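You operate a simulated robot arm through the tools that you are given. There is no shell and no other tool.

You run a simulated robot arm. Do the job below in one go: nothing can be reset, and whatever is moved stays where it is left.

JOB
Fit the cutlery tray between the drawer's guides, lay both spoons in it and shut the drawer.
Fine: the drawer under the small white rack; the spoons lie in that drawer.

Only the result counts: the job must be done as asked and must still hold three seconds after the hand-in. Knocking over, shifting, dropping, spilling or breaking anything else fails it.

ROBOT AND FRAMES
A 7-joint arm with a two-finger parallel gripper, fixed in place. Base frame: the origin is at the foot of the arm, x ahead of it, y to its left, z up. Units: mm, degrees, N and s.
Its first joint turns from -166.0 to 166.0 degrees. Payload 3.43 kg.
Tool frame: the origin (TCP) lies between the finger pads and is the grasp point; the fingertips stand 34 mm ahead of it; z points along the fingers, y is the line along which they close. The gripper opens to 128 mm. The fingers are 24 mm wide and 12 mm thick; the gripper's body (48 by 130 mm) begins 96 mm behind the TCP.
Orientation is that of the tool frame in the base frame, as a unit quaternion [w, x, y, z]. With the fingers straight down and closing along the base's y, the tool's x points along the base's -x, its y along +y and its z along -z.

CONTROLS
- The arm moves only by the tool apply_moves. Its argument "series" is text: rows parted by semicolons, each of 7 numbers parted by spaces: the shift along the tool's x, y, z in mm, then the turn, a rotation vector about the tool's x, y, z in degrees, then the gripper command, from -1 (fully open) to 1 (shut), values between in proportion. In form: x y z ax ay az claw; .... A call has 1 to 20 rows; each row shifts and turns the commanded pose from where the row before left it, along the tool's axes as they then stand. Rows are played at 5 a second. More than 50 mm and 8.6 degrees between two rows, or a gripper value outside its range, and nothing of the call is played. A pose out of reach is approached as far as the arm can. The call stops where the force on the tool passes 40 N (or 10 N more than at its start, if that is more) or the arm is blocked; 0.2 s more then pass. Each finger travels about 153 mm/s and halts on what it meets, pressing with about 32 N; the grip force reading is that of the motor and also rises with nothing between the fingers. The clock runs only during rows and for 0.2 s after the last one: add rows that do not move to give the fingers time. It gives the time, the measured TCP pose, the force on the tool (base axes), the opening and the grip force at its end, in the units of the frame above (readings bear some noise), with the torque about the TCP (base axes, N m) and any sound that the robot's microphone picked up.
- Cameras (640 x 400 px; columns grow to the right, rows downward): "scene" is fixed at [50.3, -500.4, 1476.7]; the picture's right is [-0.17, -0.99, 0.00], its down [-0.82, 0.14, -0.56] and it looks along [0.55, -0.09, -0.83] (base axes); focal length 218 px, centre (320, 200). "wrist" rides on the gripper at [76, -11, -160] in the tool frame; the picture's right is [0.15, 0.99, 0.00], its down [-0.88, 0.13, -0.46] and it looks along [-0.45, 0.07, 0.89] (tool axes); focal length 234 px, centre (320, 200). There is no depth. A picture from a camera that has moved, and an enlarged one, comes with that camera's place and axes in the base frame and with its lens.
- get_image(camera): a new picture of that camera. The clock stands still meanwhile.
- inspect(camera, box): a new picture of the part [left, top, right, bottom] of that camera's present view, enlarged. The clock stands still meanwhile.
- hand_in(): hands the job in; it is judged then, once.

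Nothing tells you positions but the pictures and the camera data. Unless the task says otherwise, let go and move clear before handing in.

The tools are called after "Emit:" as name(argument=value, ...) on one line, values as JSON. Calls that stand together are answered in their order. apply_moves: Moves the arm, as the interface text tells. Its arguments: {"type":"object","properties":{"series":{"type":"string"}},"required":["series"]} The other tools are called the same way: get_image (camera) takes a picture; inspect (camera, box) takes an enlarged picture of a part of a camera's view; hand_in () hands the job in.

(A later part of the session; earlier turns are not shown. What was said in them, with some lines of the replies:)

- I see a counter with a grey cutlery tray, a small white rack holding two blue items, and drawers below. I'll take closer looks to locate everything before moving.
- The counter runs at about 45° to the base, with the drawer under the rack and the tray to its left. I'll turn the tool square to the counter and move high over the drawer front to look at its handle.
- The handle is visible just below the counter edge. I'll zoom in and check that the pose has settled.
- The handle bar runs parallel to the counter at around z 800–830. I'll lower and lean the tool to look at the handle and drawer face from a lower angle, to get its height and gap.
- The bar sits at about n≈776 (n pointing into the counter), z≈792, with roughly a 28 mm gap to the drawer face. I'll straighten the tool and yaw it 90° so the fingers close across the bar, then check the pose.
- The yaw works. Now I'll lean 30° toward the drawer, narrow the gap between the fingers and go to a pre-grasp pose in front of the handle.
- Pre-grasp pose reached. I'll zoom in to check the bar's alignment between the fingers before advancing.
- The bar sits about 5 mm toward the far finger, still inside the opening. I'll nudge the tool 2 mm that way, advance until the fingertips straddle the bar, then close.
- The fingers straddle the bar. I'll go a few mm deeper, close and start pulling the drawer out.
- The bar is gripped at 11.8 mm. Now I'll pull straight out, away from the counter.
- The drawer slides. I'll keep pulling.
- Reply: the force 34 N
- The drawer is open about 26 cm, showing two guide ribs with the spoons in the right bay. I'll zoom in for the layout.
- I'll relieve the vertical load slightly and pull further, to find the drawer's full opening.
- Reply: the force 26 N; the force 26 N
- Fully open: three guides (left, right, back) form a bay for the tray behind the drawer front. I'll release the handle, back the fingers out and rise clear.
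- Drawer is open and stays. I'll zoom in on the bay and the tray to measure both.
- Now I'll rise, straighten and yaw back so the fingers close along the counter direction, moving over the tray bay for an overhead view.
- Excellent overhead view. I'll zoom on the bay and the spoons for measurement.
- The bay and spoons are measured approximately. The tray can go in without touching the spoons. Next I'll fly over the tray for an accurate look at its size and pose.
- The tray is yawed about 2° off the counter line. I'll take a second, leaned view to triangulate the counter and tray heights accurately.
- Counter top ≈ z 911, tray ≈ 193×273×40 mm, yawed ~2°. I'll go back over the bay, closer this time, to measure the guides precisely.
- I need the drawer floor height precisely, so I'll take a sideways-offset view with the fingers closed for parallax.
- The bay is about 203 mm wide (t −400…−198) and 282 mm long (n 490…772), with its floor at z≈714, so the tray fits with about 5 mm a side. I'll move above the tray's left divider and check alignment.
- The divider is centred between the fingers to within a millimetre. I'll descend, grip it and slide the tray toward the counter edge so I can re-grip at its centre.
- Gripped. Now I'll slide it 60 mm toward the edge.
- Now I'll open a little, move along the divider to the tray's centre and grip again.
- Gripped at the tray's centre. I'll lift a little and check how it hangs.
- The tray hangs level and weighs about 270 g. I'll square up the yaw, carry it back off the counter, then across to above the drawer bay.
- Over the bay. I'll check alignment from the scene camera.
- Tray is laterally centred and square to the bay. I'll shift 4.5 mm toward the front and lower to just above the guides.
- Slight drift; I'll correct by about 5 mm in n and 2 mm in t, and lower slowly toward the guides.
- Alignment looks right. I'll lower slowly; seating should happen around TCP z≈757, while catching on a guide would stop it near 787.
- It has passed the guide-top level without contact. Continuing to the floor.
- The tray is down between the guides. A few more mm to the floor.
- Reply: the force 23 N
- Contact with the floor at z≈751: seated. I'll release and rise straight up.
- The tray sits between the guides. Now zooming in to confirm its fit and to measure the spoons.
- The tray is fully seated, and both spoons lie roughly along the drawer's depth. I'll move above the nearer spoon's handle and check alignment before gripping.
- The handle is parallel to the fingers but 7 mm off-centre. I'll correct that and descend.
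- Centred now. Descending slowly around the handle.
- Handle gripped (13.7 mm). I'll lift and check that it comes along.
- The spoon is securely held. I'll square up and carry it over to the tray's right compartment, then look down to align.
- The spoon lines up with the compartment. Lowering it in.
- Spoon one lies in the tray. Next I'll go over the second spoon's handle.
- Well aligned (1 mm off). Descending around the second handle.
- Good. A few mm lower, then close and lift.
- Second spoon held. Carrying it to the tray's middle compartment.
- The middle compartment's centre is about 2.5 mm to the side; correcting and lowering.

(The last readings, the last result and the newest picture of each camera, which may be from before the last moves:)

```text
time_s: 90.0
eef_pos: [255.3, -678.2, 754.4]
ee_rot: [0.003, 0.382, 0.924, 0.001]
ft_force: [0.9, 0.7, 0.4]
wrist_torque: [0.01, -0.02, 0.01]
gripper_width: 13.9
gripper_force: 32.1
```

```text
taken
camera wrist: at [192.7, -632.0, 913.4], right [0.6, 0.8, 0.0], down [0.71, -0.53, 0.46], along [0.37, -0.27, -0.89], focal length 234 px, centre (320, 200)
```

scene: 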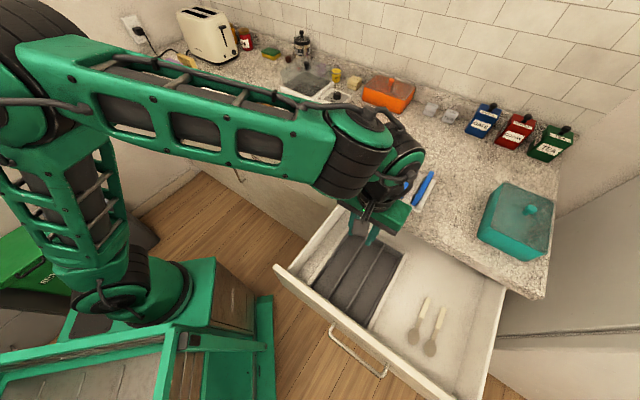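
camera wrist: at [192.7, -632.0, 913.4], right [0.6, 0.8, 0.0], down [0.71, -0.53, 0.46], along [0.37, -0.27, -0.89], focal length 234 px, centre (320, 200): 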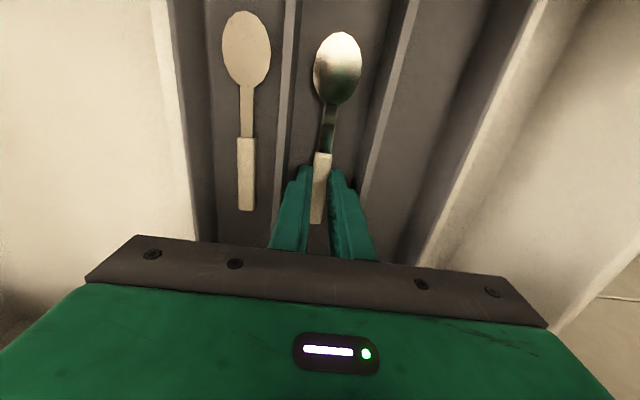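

Emit:
apply_moves(series="0 0 1.5 0 0 0 1;0 0 1.5 0 0 0 1;0 0 1.2 0 0 0 1;0 0 0 0 0 0 1;0 0 0 0 0 0 0.9;0 0 0 0 0 0 0.75;0 0 0 0 0 0 0.62;0 0 0 0 0 0 0.62;0 0 -5 0 0 0 0.62;0 0 -15 0 0 0 0.62;0 0 -30 0 0 0 0.62;0 0 -40 0 0 0 0.62;0 0 -40 0 0 0 0.62;0 0 -40 0 0 0 0.62;0 0 -40 0 0 0 0.62;0 0 0 0 0 0 0.62")

Emit:
get_image(camera="wrist")

Emit:
get_image(camera="scene")

```text
time_s: 93.4
eef_pos: [251.1, -679.2, 959.5]
ee_rot: [0.004, 0.383, 0.924, 0.001]
ft_force: [0.0, -0.7, -0.2]
wrist_torque: [-0.01, 0.02, 0.03]
gripper_width: 24.2
gripper_force: 0.0
```

```text
taken
camera wrist: at [188.5, -633.0, 1118.0], right [0.6, 0.8, 0.0], down [0.71, -0.53, 0.46], along [0.37, -0.27, -0.89], focal length 234 px, centre (320, 200)
```

wrist: 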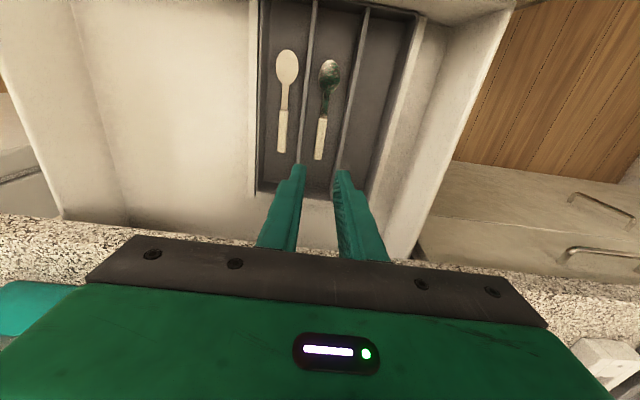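

```text
taken
```

scene: 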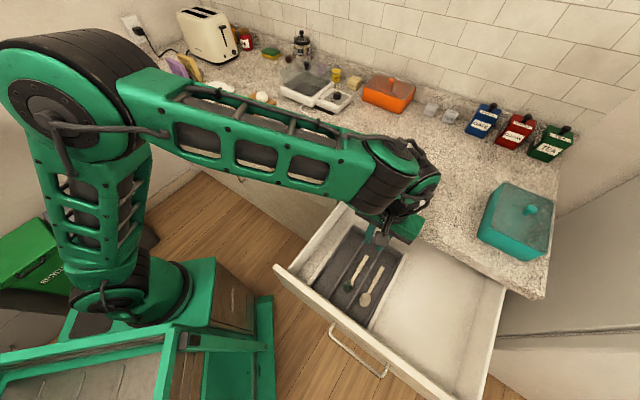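

Both spoons lie in the tray. To shut the drawer I'll return to the leaned handle-grip pose used for opening: rise, yaw 90°, lean, and move back in front of the handle.

Emit:
apply_moves(series="0 0 -40 0 0 0 0.62;0 0 -40 0 0 0 0.55;0 0 0 0 0 7.5 0.55;0 0 0 0 0 7.5 0.55;0 0 0 0 0 7.5 0.55;0 0 0 0 0 7.5 0.55;0 0 0 0 0 7.5 0.55;0 0 0 0 0 7.5 0.55;0 0 0 0 0 7.5 0.55;0 0 0 0 0 7.5 0.55;0 0 0 0 0 7.5 0.55;0 0 0 0 0 7.5 0.55;0 0 0 0 0 7.5 0.55;0 0 0 0 0 7.5 0.55;0 0 0 -7.5 0 0 0.55;0 0 0 -7.5 0 0 0.55;0 0 0 -7.5 0 0 0.55;0 0 0 -7.5 0 0 0.55;0 0 0 0 0 0 0.55")

Emit:
inspect(camera="scene", box=[270, 190, 470, 350])

```text
time_s: 97.4
eef_pos: [252.2, -679.8, 1039.8]
ee_rot: [0.242, 0.891, 0.369, 0.102]
ft_force: [0.2, -0.5, -0.5]
wrist_torque: [0.0, -0.03, 0.01]
gripper_width: 28.9
gripper_force: 0.0
```

```text
2.50 times, centred on (370, 270) of scene
camera zoom: at [50.3, -500.4, 1476.7], right [-0.17, -0.99, 0.0], down [-0.82, 0.14, -0.56], along [0.55, -0.09, -0.83], focal length 546 px, centre (195, 25)
```

zoom: 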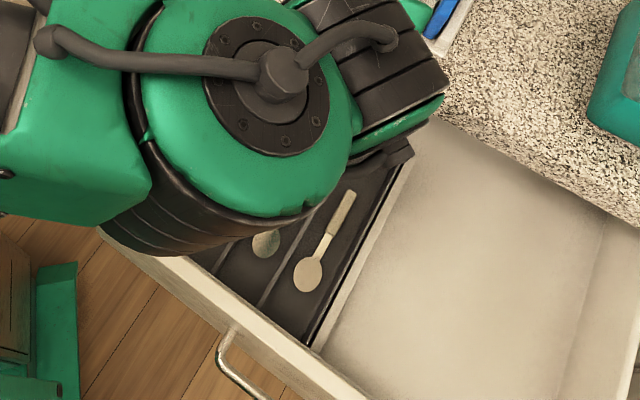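

Emit:
apply_moves(series="-16 -38 -21.9 0 0 0 0.55;-16 -38 -21.9 0 0 0 0.55;-16 -38 -21.9 0 0 0 0.55;-16 -38 -21.9 0 0 0 0.55;-16 -38 -21.9 0 0 0 0.55;-16.3 -38 -22 0 0 0 0.55;0 0 0 0 0 0 0.55;0 0 0 0 0 0 0.55")

Emit:
get_image(camera="wrist")

Emit:
inspect(camera="scene", box=[270, 190, 470, 350])

```text
time_s: 99.2
eef_pos: [1.3, -562.0, 1037.4]
ee_rot: [0.242, 0.892, 0.37, 0.101]
ft_force: [-0.6, -0.7, 0.9]
wrist_torque: [0.01, 0.0, 0.0]
gripper_width: 29.0
gripper_force: 0.0
```

```text
taken
camera wrist: at [-8.8, -444.2, 1169.1], right [0.7, -0.5, 0.5], down [-0.71, -0.54, 0.46], along [0.04, -0.68, -0.74], focal length 234 px, centre (320, 200)
```

wrist: 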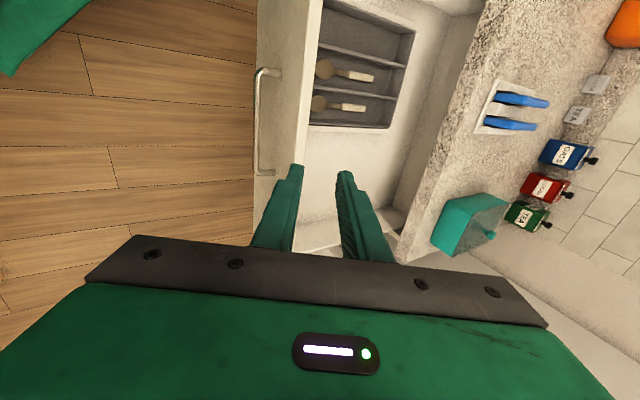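

```text
2.50 times, centred on (370, 270) of scene
camera zoom: at [50.3, -500.4, 1476.7], right [-0.17, -0.99, 0.0], down [-0.82, 0.14, -0.56], along [0.55, -0.09, -0.83], focal length 546 px, centre (195, 25)
```

zoom: 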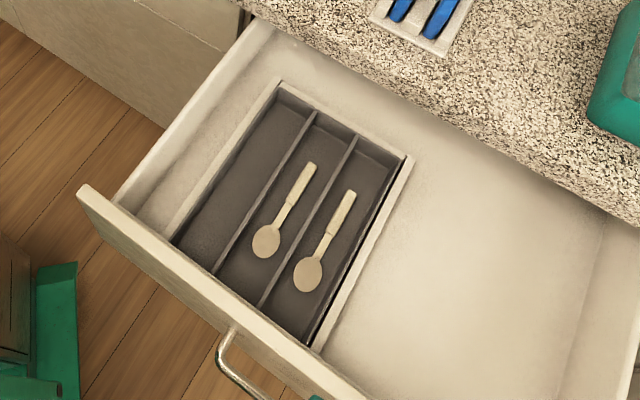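

The layout is ideal: the tray is between the guides with both spoons in it. Now I'll descend to the handle pre-grasp pose and check.

Emit:
apply_moves(series="-0.3 -20.2 33.6 0 0 0 0.55;-0.3 -20.2 33.6 0 0 0 0.55;-0.3 -20.2 33.6 0 0 0 0.55;-0.3 -20.2 33.6 0 0 0 0.55;-0.3 -20.2 33.6 0 0 0 0.55;0 0 0 0 0 0 0.55;0 0 0 0 0 0 0.55")

Emit:
inspect(camera="wrist", box=[256, 60, 416, 260])

```text
time_s: 100.8
eef_pos: [-0.3, -560.9, 844.1]
ee_rot: [0.241, 0.892, 0.369, 0.102]
ft_force: [0.2, 0.4, 0.1]
wrist_torque: [-0.01, -0.01, 0.01]
gripper_width: 28.7
gripper_force: 0.0
```

```text
2.00 times, centred on (336, 160) of wrist
camera zoom: at [-9.6, -442.8, 975.1], right [0.7, -0.5, 0.5], down [-0.71, -0.54, 0.46], along [0.04, -0.68, -0.74], focal length 468 px, centre (288, 280)
```

zoom: 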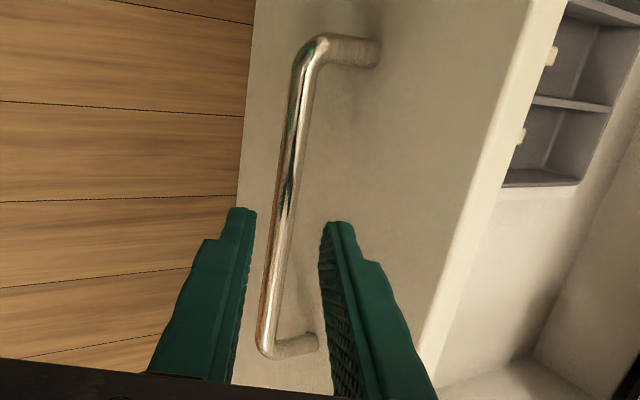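

The bar is centred between the fingers. Advance, grip, and start pushing the drawer in.

Emit:
apply_moves(series="0 -1.5 12 0 0 0 0.55;0 0 12 0 0 0 0.55;0 0 12 0 0 0 0.55;0 0 0 0 0 0 0.55;0 0 0 0 0 0 0.7;0 0 0 0 0 0 0.85;0 0 0 0 0 0 1;0 0 0 0 0 0 1")

```text
time_s: 102.6
eef_pos: [9.6, -569.2, 808.9]
ee_rot: [0.241, 0.892, 0.369, 0.102]
ft_force: [0.5, 0.6, 5.7]
wrist_torque: [0.16, -0.23, -0.28]
gripper_width: 11.9
gripper_force: 45.2
```

Gripped. Pushing in, in stages.

Emit:
apply_moves(series="0 8.6 5.1 0 0 0 1;0 13 7.6 0 0 0 1;0 17.2 10.1 0 0 0 1;0 17.2 10.1 0 0 0 1;0 17.2 10.1 0 0 0 1;0 17.2 10.1 0 0 0 1;0 17.2 10.1 0 0 0 1;0 17.2 10.1 0 0 0 1;0 0 0 0 0 0 1")

Emit:
get_image(camera="scene")

```text
time_s: 104.6
eef_pos: [113.1, -675.0, 809.6]
ee_rot: [0.241, 0.891, 0.369, 0.102]
ft_force: [23.1, 21.4, -8.8]
wrist_torque: [0.79, -0.66, -0.06]
gripper_width: 11.7
gripper_force: 45.2
```

```text
taken
```

scene: 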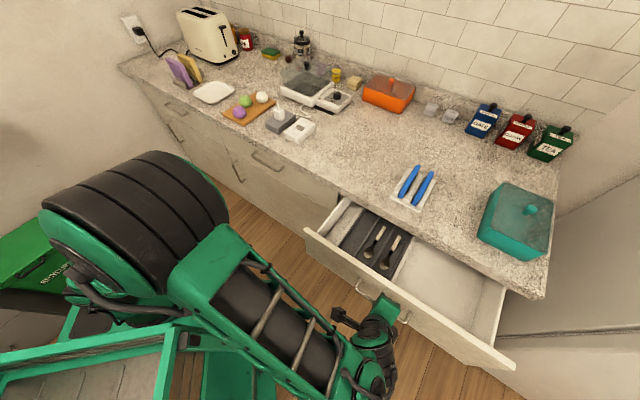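

A sideways load is building; I'll relieve it slightly and continue pushing.

Emit:
apply_moves(series="1 0 0 0 0 0 1;0.8 0 0 0 0 0 1;0.2 17.2 10.1 0 0 0 1;0.2 17.2 10.1 0 0 0 1;0.2 17.2 10.1 0 0 0 1;0.2 17.2 10.1 0 0 0 1;0.2 17.2 10.1 0 0 0 1;0 0 0 0 0 0 1")

```text
time_s: 106.4
eef_pos: [184.6, -745.4, 811.0]
ee_rot: [0.243, 0.892, 0.367, 0.101]
ft_force: [-10.3, -13.0, -30.3]
wrist_torque: [-0.08, 0.52, -0.58]
gripper_width: 11.7
gripper_force: 44.9
```

Emit:
apply_moves(series="-0.4 -1 1.7 0 0 0 1;-0.3 0 0 0 0 0 1;0 17.2 10.1 0 0 0 1;0 17.2 10.1 0 0 0 1;0 17.2 10.1 0 0 0 1;0 0 0 0 0 0 1")

```text
time_s: 107.8
eef_pos: [224.8, -785.9, 810.2]
ee_rot: [0.245, 0.891, 0.368, 0.101]
ft_force: [-13.8, -16.2, 28.8]
wrist_torque: [-0.23, -0.35, -1.23]
gripper_width: 11.8
gripper_force: 44.8
```

The rigid grip is binding a little. I'll loosen the fingers around the bar and push with the near finger for the remaining 5 cm.

Emit:
apply_moves(series="0 0 0 0 0 0 0.8;0 0 0 0 0 0 0.68;0 0 0 0 0 0 0.68;0 8.6 5.1 0 0 0 0.68;0 8.6 5.1 0 0 0 0.68;0 8.6 5.1 0 0 0 0.68;0 8.6 5.1 0 0 0 0.68;0 0 0 0 0 0 0.68")

Emit:
get_image(camera="wrist")

```text
time_s: 109.6
eef_pos: [254.8, -813.0, 810.2]
ee_rot: [0.242, 0.891, 0.369, 0.102]
ft_force: [-0.8, 0.4, 0.2]
wrist_torque: [0.04, 0.01, -0.02]
gripper_width: 20.6
gripper_force: 0.0
```

```text
taken
camera wrist: at [244.1, -695.9, 941.6], right [0.7, -0.5, 0.5], down [-0.71, -0.54, 0.46], along [0.04, -0.68, -0.73], focal length 234 px, centre (320, 200)
```

wrist: 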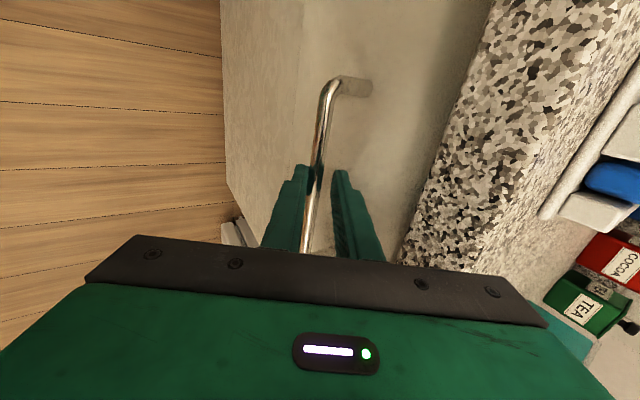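

Almost closed. Pushing gently until it stops.

Emit:
apply_moves(series="0 3.4 2 0 0 0 0.68;0 3.4 2 0 0 0 0.68;0 3.4 2 0 0 0 0.68;0 2.6 1.5 0 0 0 0.68;0 0 0 0 0 0 0.68")

```text
time_s: 110.8
eef_pos: [264.8, -824.3, 808.7]
ee_rot: [0.243, 0.892, 0.368, 0.102]
ft_force: [0.4, -0.6, 0.0]
wrist_torque: [-0.03, -0.03, -0.01]
gripper_width: 20.3
gripper_force: 0.1
```

Emit:
apply_moves(series="0 1.7 1 0 0 0 0.68;0 1.7 1 0 0 0 0.68;0 1.7 1 0 0 0 0.68;0 0 0 0 0 0 0.68")

Emit:
get_image(camera="wrist")

Emit:
get_image(camera="scene")

```text
time_s: 111.8
eef_pos: [267.7, -828.7, 807.9]
ee_rot: [0.241, 0.892, 0.369, 0.102]
ft_force: [-0.6, 0.3, -0.3]
wrist_torque: [0.02, 0.02, -0.01]
gripper_width: 20.6
gripper_force: 0.0
```

```text
taken
camera wrist: at [258.2, -711.2, 940.3], right [0.7, -0.5, 0.5], down [-0.71, -0.54, 0.46], along [0.04, -0.68, -0.74], focal length 234 px, centre (320, 200)
```

wrist: 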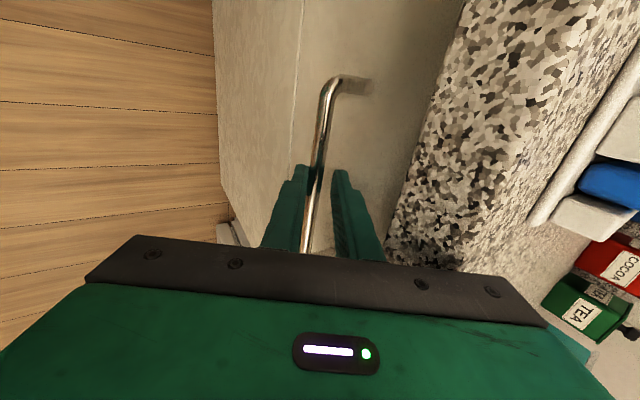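

```text
taken
```

scene: 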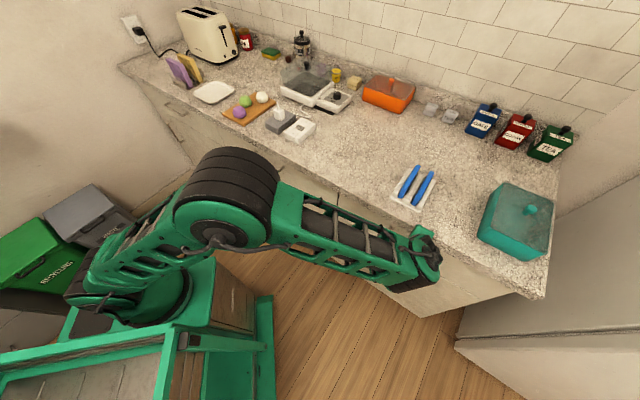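

By geometry it should be at the closed position now. One more gentle push to feel the stop.

Emit:
apply_moves(series="0 1.3 0.8 0 0 0 0.68;0 1.3 0.8 0 0 0 0.68;0 0 0 0 0 0 0.68")

Emit:
inspect(camera="wrist", box=[220, 0, 480, 200])

```text
time_s: 112.6
eef_pos: [270.8, -831.7, 807.1]
ee_rot: [0.242, 0.892, 0.368, 0.102]
ft_force: [-4.3, 3.1, -1.4]
wrist_torque: [0.03, 0.07, -0.07]
gripper_width: 23.1
gripper_force: 2.4
```

```text
2.00 times, centred on (350, 100) of wrist
camera zoom: at [259.7, -714.2, 939.2], right [0.7, -0.5, 0.5], down [-0.71, -0.54, 0.46], along [0.04, -0.68, -0.74], focal length 468 px, centre (260, 400)
```

zoom: 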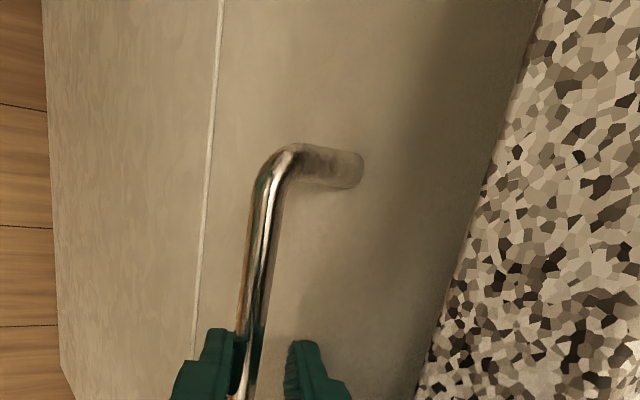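

The finger is now deflecting against the stop. One last firm nudge to be sure, then I'll back off and verify the drawer front is flush.

Emit:
apply_moves(series="0 1.7 1 0 0 0 0.72;0 1.7 1 0 0 0 0.72;0 0 0 0 0 0 0.72")

```text
time_s: 113.4
eef_pos: [268.5, -833.4, 804.9]
ee_rot: [0.24, 0.893, 0.367, 0.102]
ft_force: [-20.5, 23.3, -5.0]
wrist_torque: [0.19, 0.01, 0.14]
gripper_width: 23.5
gripper_force: 5.1
```

Firm stop at about 31 N: the drawer is shut. Backing the fingers out along the tool axis and moving clear.

Emit:
apply_moves(series="0 -3 -1.7 0 0 0 0.68;0 -3.5 -2 0 0 0 0.6;0 0 0 0 0 0 0.6;0 0 -10 0 0 0 0.6;0 0 -15 0 0 0 0.6;0 0 -20 0 0 0 0.6;0 0 -25 0 0 0 0.6;0 0 -40 0 0 0 0.6;0 0 -40 0 0 0 0.6;0 -20 -40 0 0 0 0.6;0 -20 -40 0 0 0 0.6;0 0 0 0 0 0 0.6")

Emit:
get_image(camera="wrist")

Emit:
get_image(camera="scene")

```text
time_s: 116.0
eef_pos: [162.3, -721.3, 987.0]
ee_rot: [0.242, 0.891, 0.369, 0.103]
ft_force: [0.3, 0.6, -0.2]
wrist_torque: [0.01, -0.02, -0.03]
gripper_width: 25.6
gripper_force: 0.0
```

```text
taken
camera wrist: at [152.5, -604.5, 1119.0], right [0.7, -0.5, 0.5], down [-0.71, -0.54, 0.46], along [0.04, -0.68, -0.74], focal length 234 px, centre (320, 200)
```

wrist: 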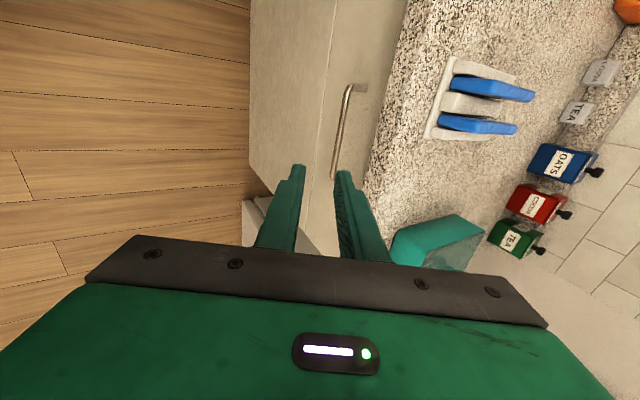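

```text
taken
```

scene: 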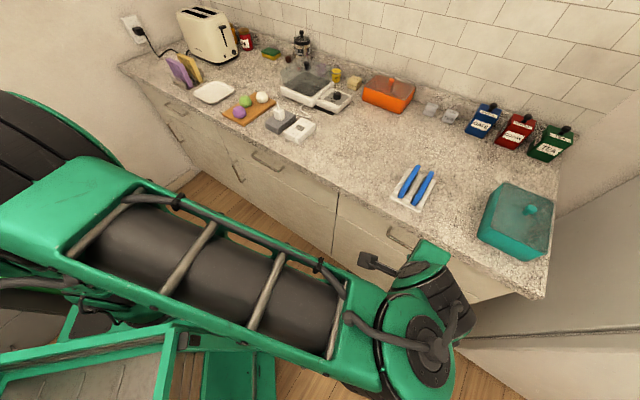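

The drawer appears flush. I'll zoom in to verify it against the neighbouring front.

Emit:
inspect(camera="scene", box=[310, 170, 430, 260])

Emit:
apply_moves(series="0 -10 -40 0 0 0 0.6;0 -10 -40 0 0 0 0.6;0 -10 -40 0 0 0 0.6;0 0 0 0 0 0 0.6;0 0 0 0 0 0 0.6")

Emit:
get_image(camera="wrist")

Emit:
get_image(camera="scene")

```text
4.44 times, centred on (370, 215) of scene
camera zoom: at [50.3, -500.4, 1476.7], right [-0.17, -0.99, 0.0], down [-0.82, 0.14, -0.56], along [0.55, -0.09, -0.83], focal length 971 px, centre (98, 133)
```

zoom: 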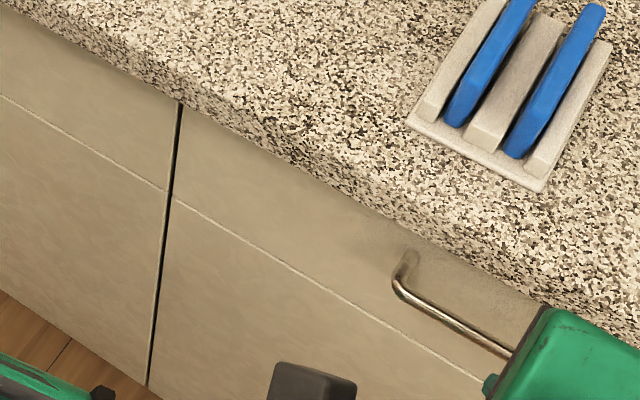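

```text
time_s: 117.2
eef_pos: [97.8, -659.1, 1076.8]
ee_rot: [0.241, 0.892, 0.368, 0.103]
ft_force: [0.7, 0.5, 0.5]
wrist_torque: [-0.01, -0.01, 0.01]
gripper_width: 25.6
gripper_force: 0.0
```

```text
taken
camera wrist: at [88.3, -542.2, 1207.9], right [0.7, -0.5, 0.5], down [-0.71, -0.54, 0.46], along [0.04, -0.68, -0.74], focal length 234 px, centre (320, 200)
```

wrist: 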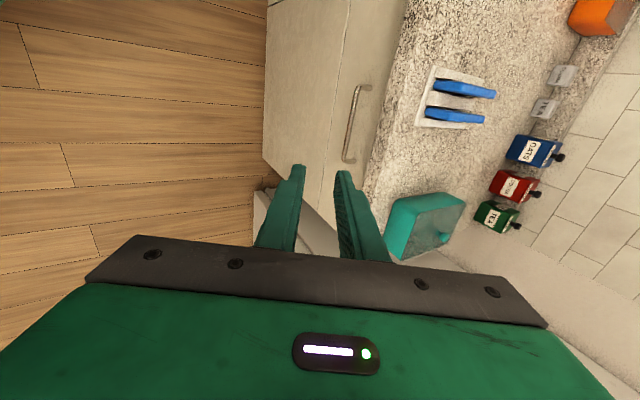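

```text
taken
```

scene: 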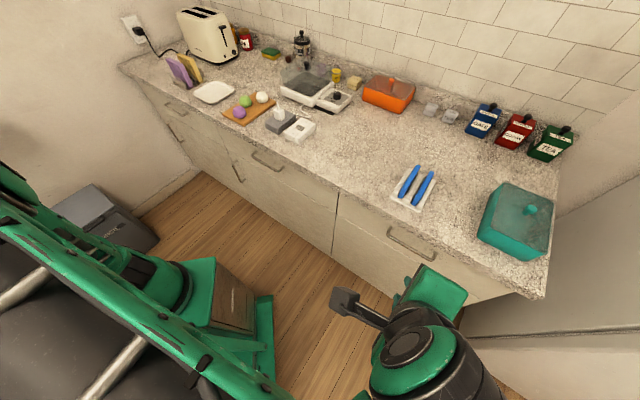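

The drawer front is flush with its neighbour, the handle is back where it started, and the tray with both spoons is inside. Nothing else on the counter moved and the arm is clear, so I'm handing in.

Emit:
hand_in()

```text
The job is handed in.
```

The drawer under the white rack is shut, with the cutlery tray fitted between its guides and both spoons lying in the tray. The hand-in returned no result, so I don't know yet how it was judged.

- **Tray:** it went down between the left, right and back guides without catching and rests on the drawer floor.
- **Spoons:** one is in the tray's right compartment and one in the middle, both lying lengthwise. I last saw them while the drawer was still partly open.
- **Drawer:** I pushed it in until it met a firm stop at about 31 N. The pictures afterwards show its front level with the next one and the handle back where it started.
- **Everything else:** nothing else on the counter looks moved, and the arm was clear before I handed in.
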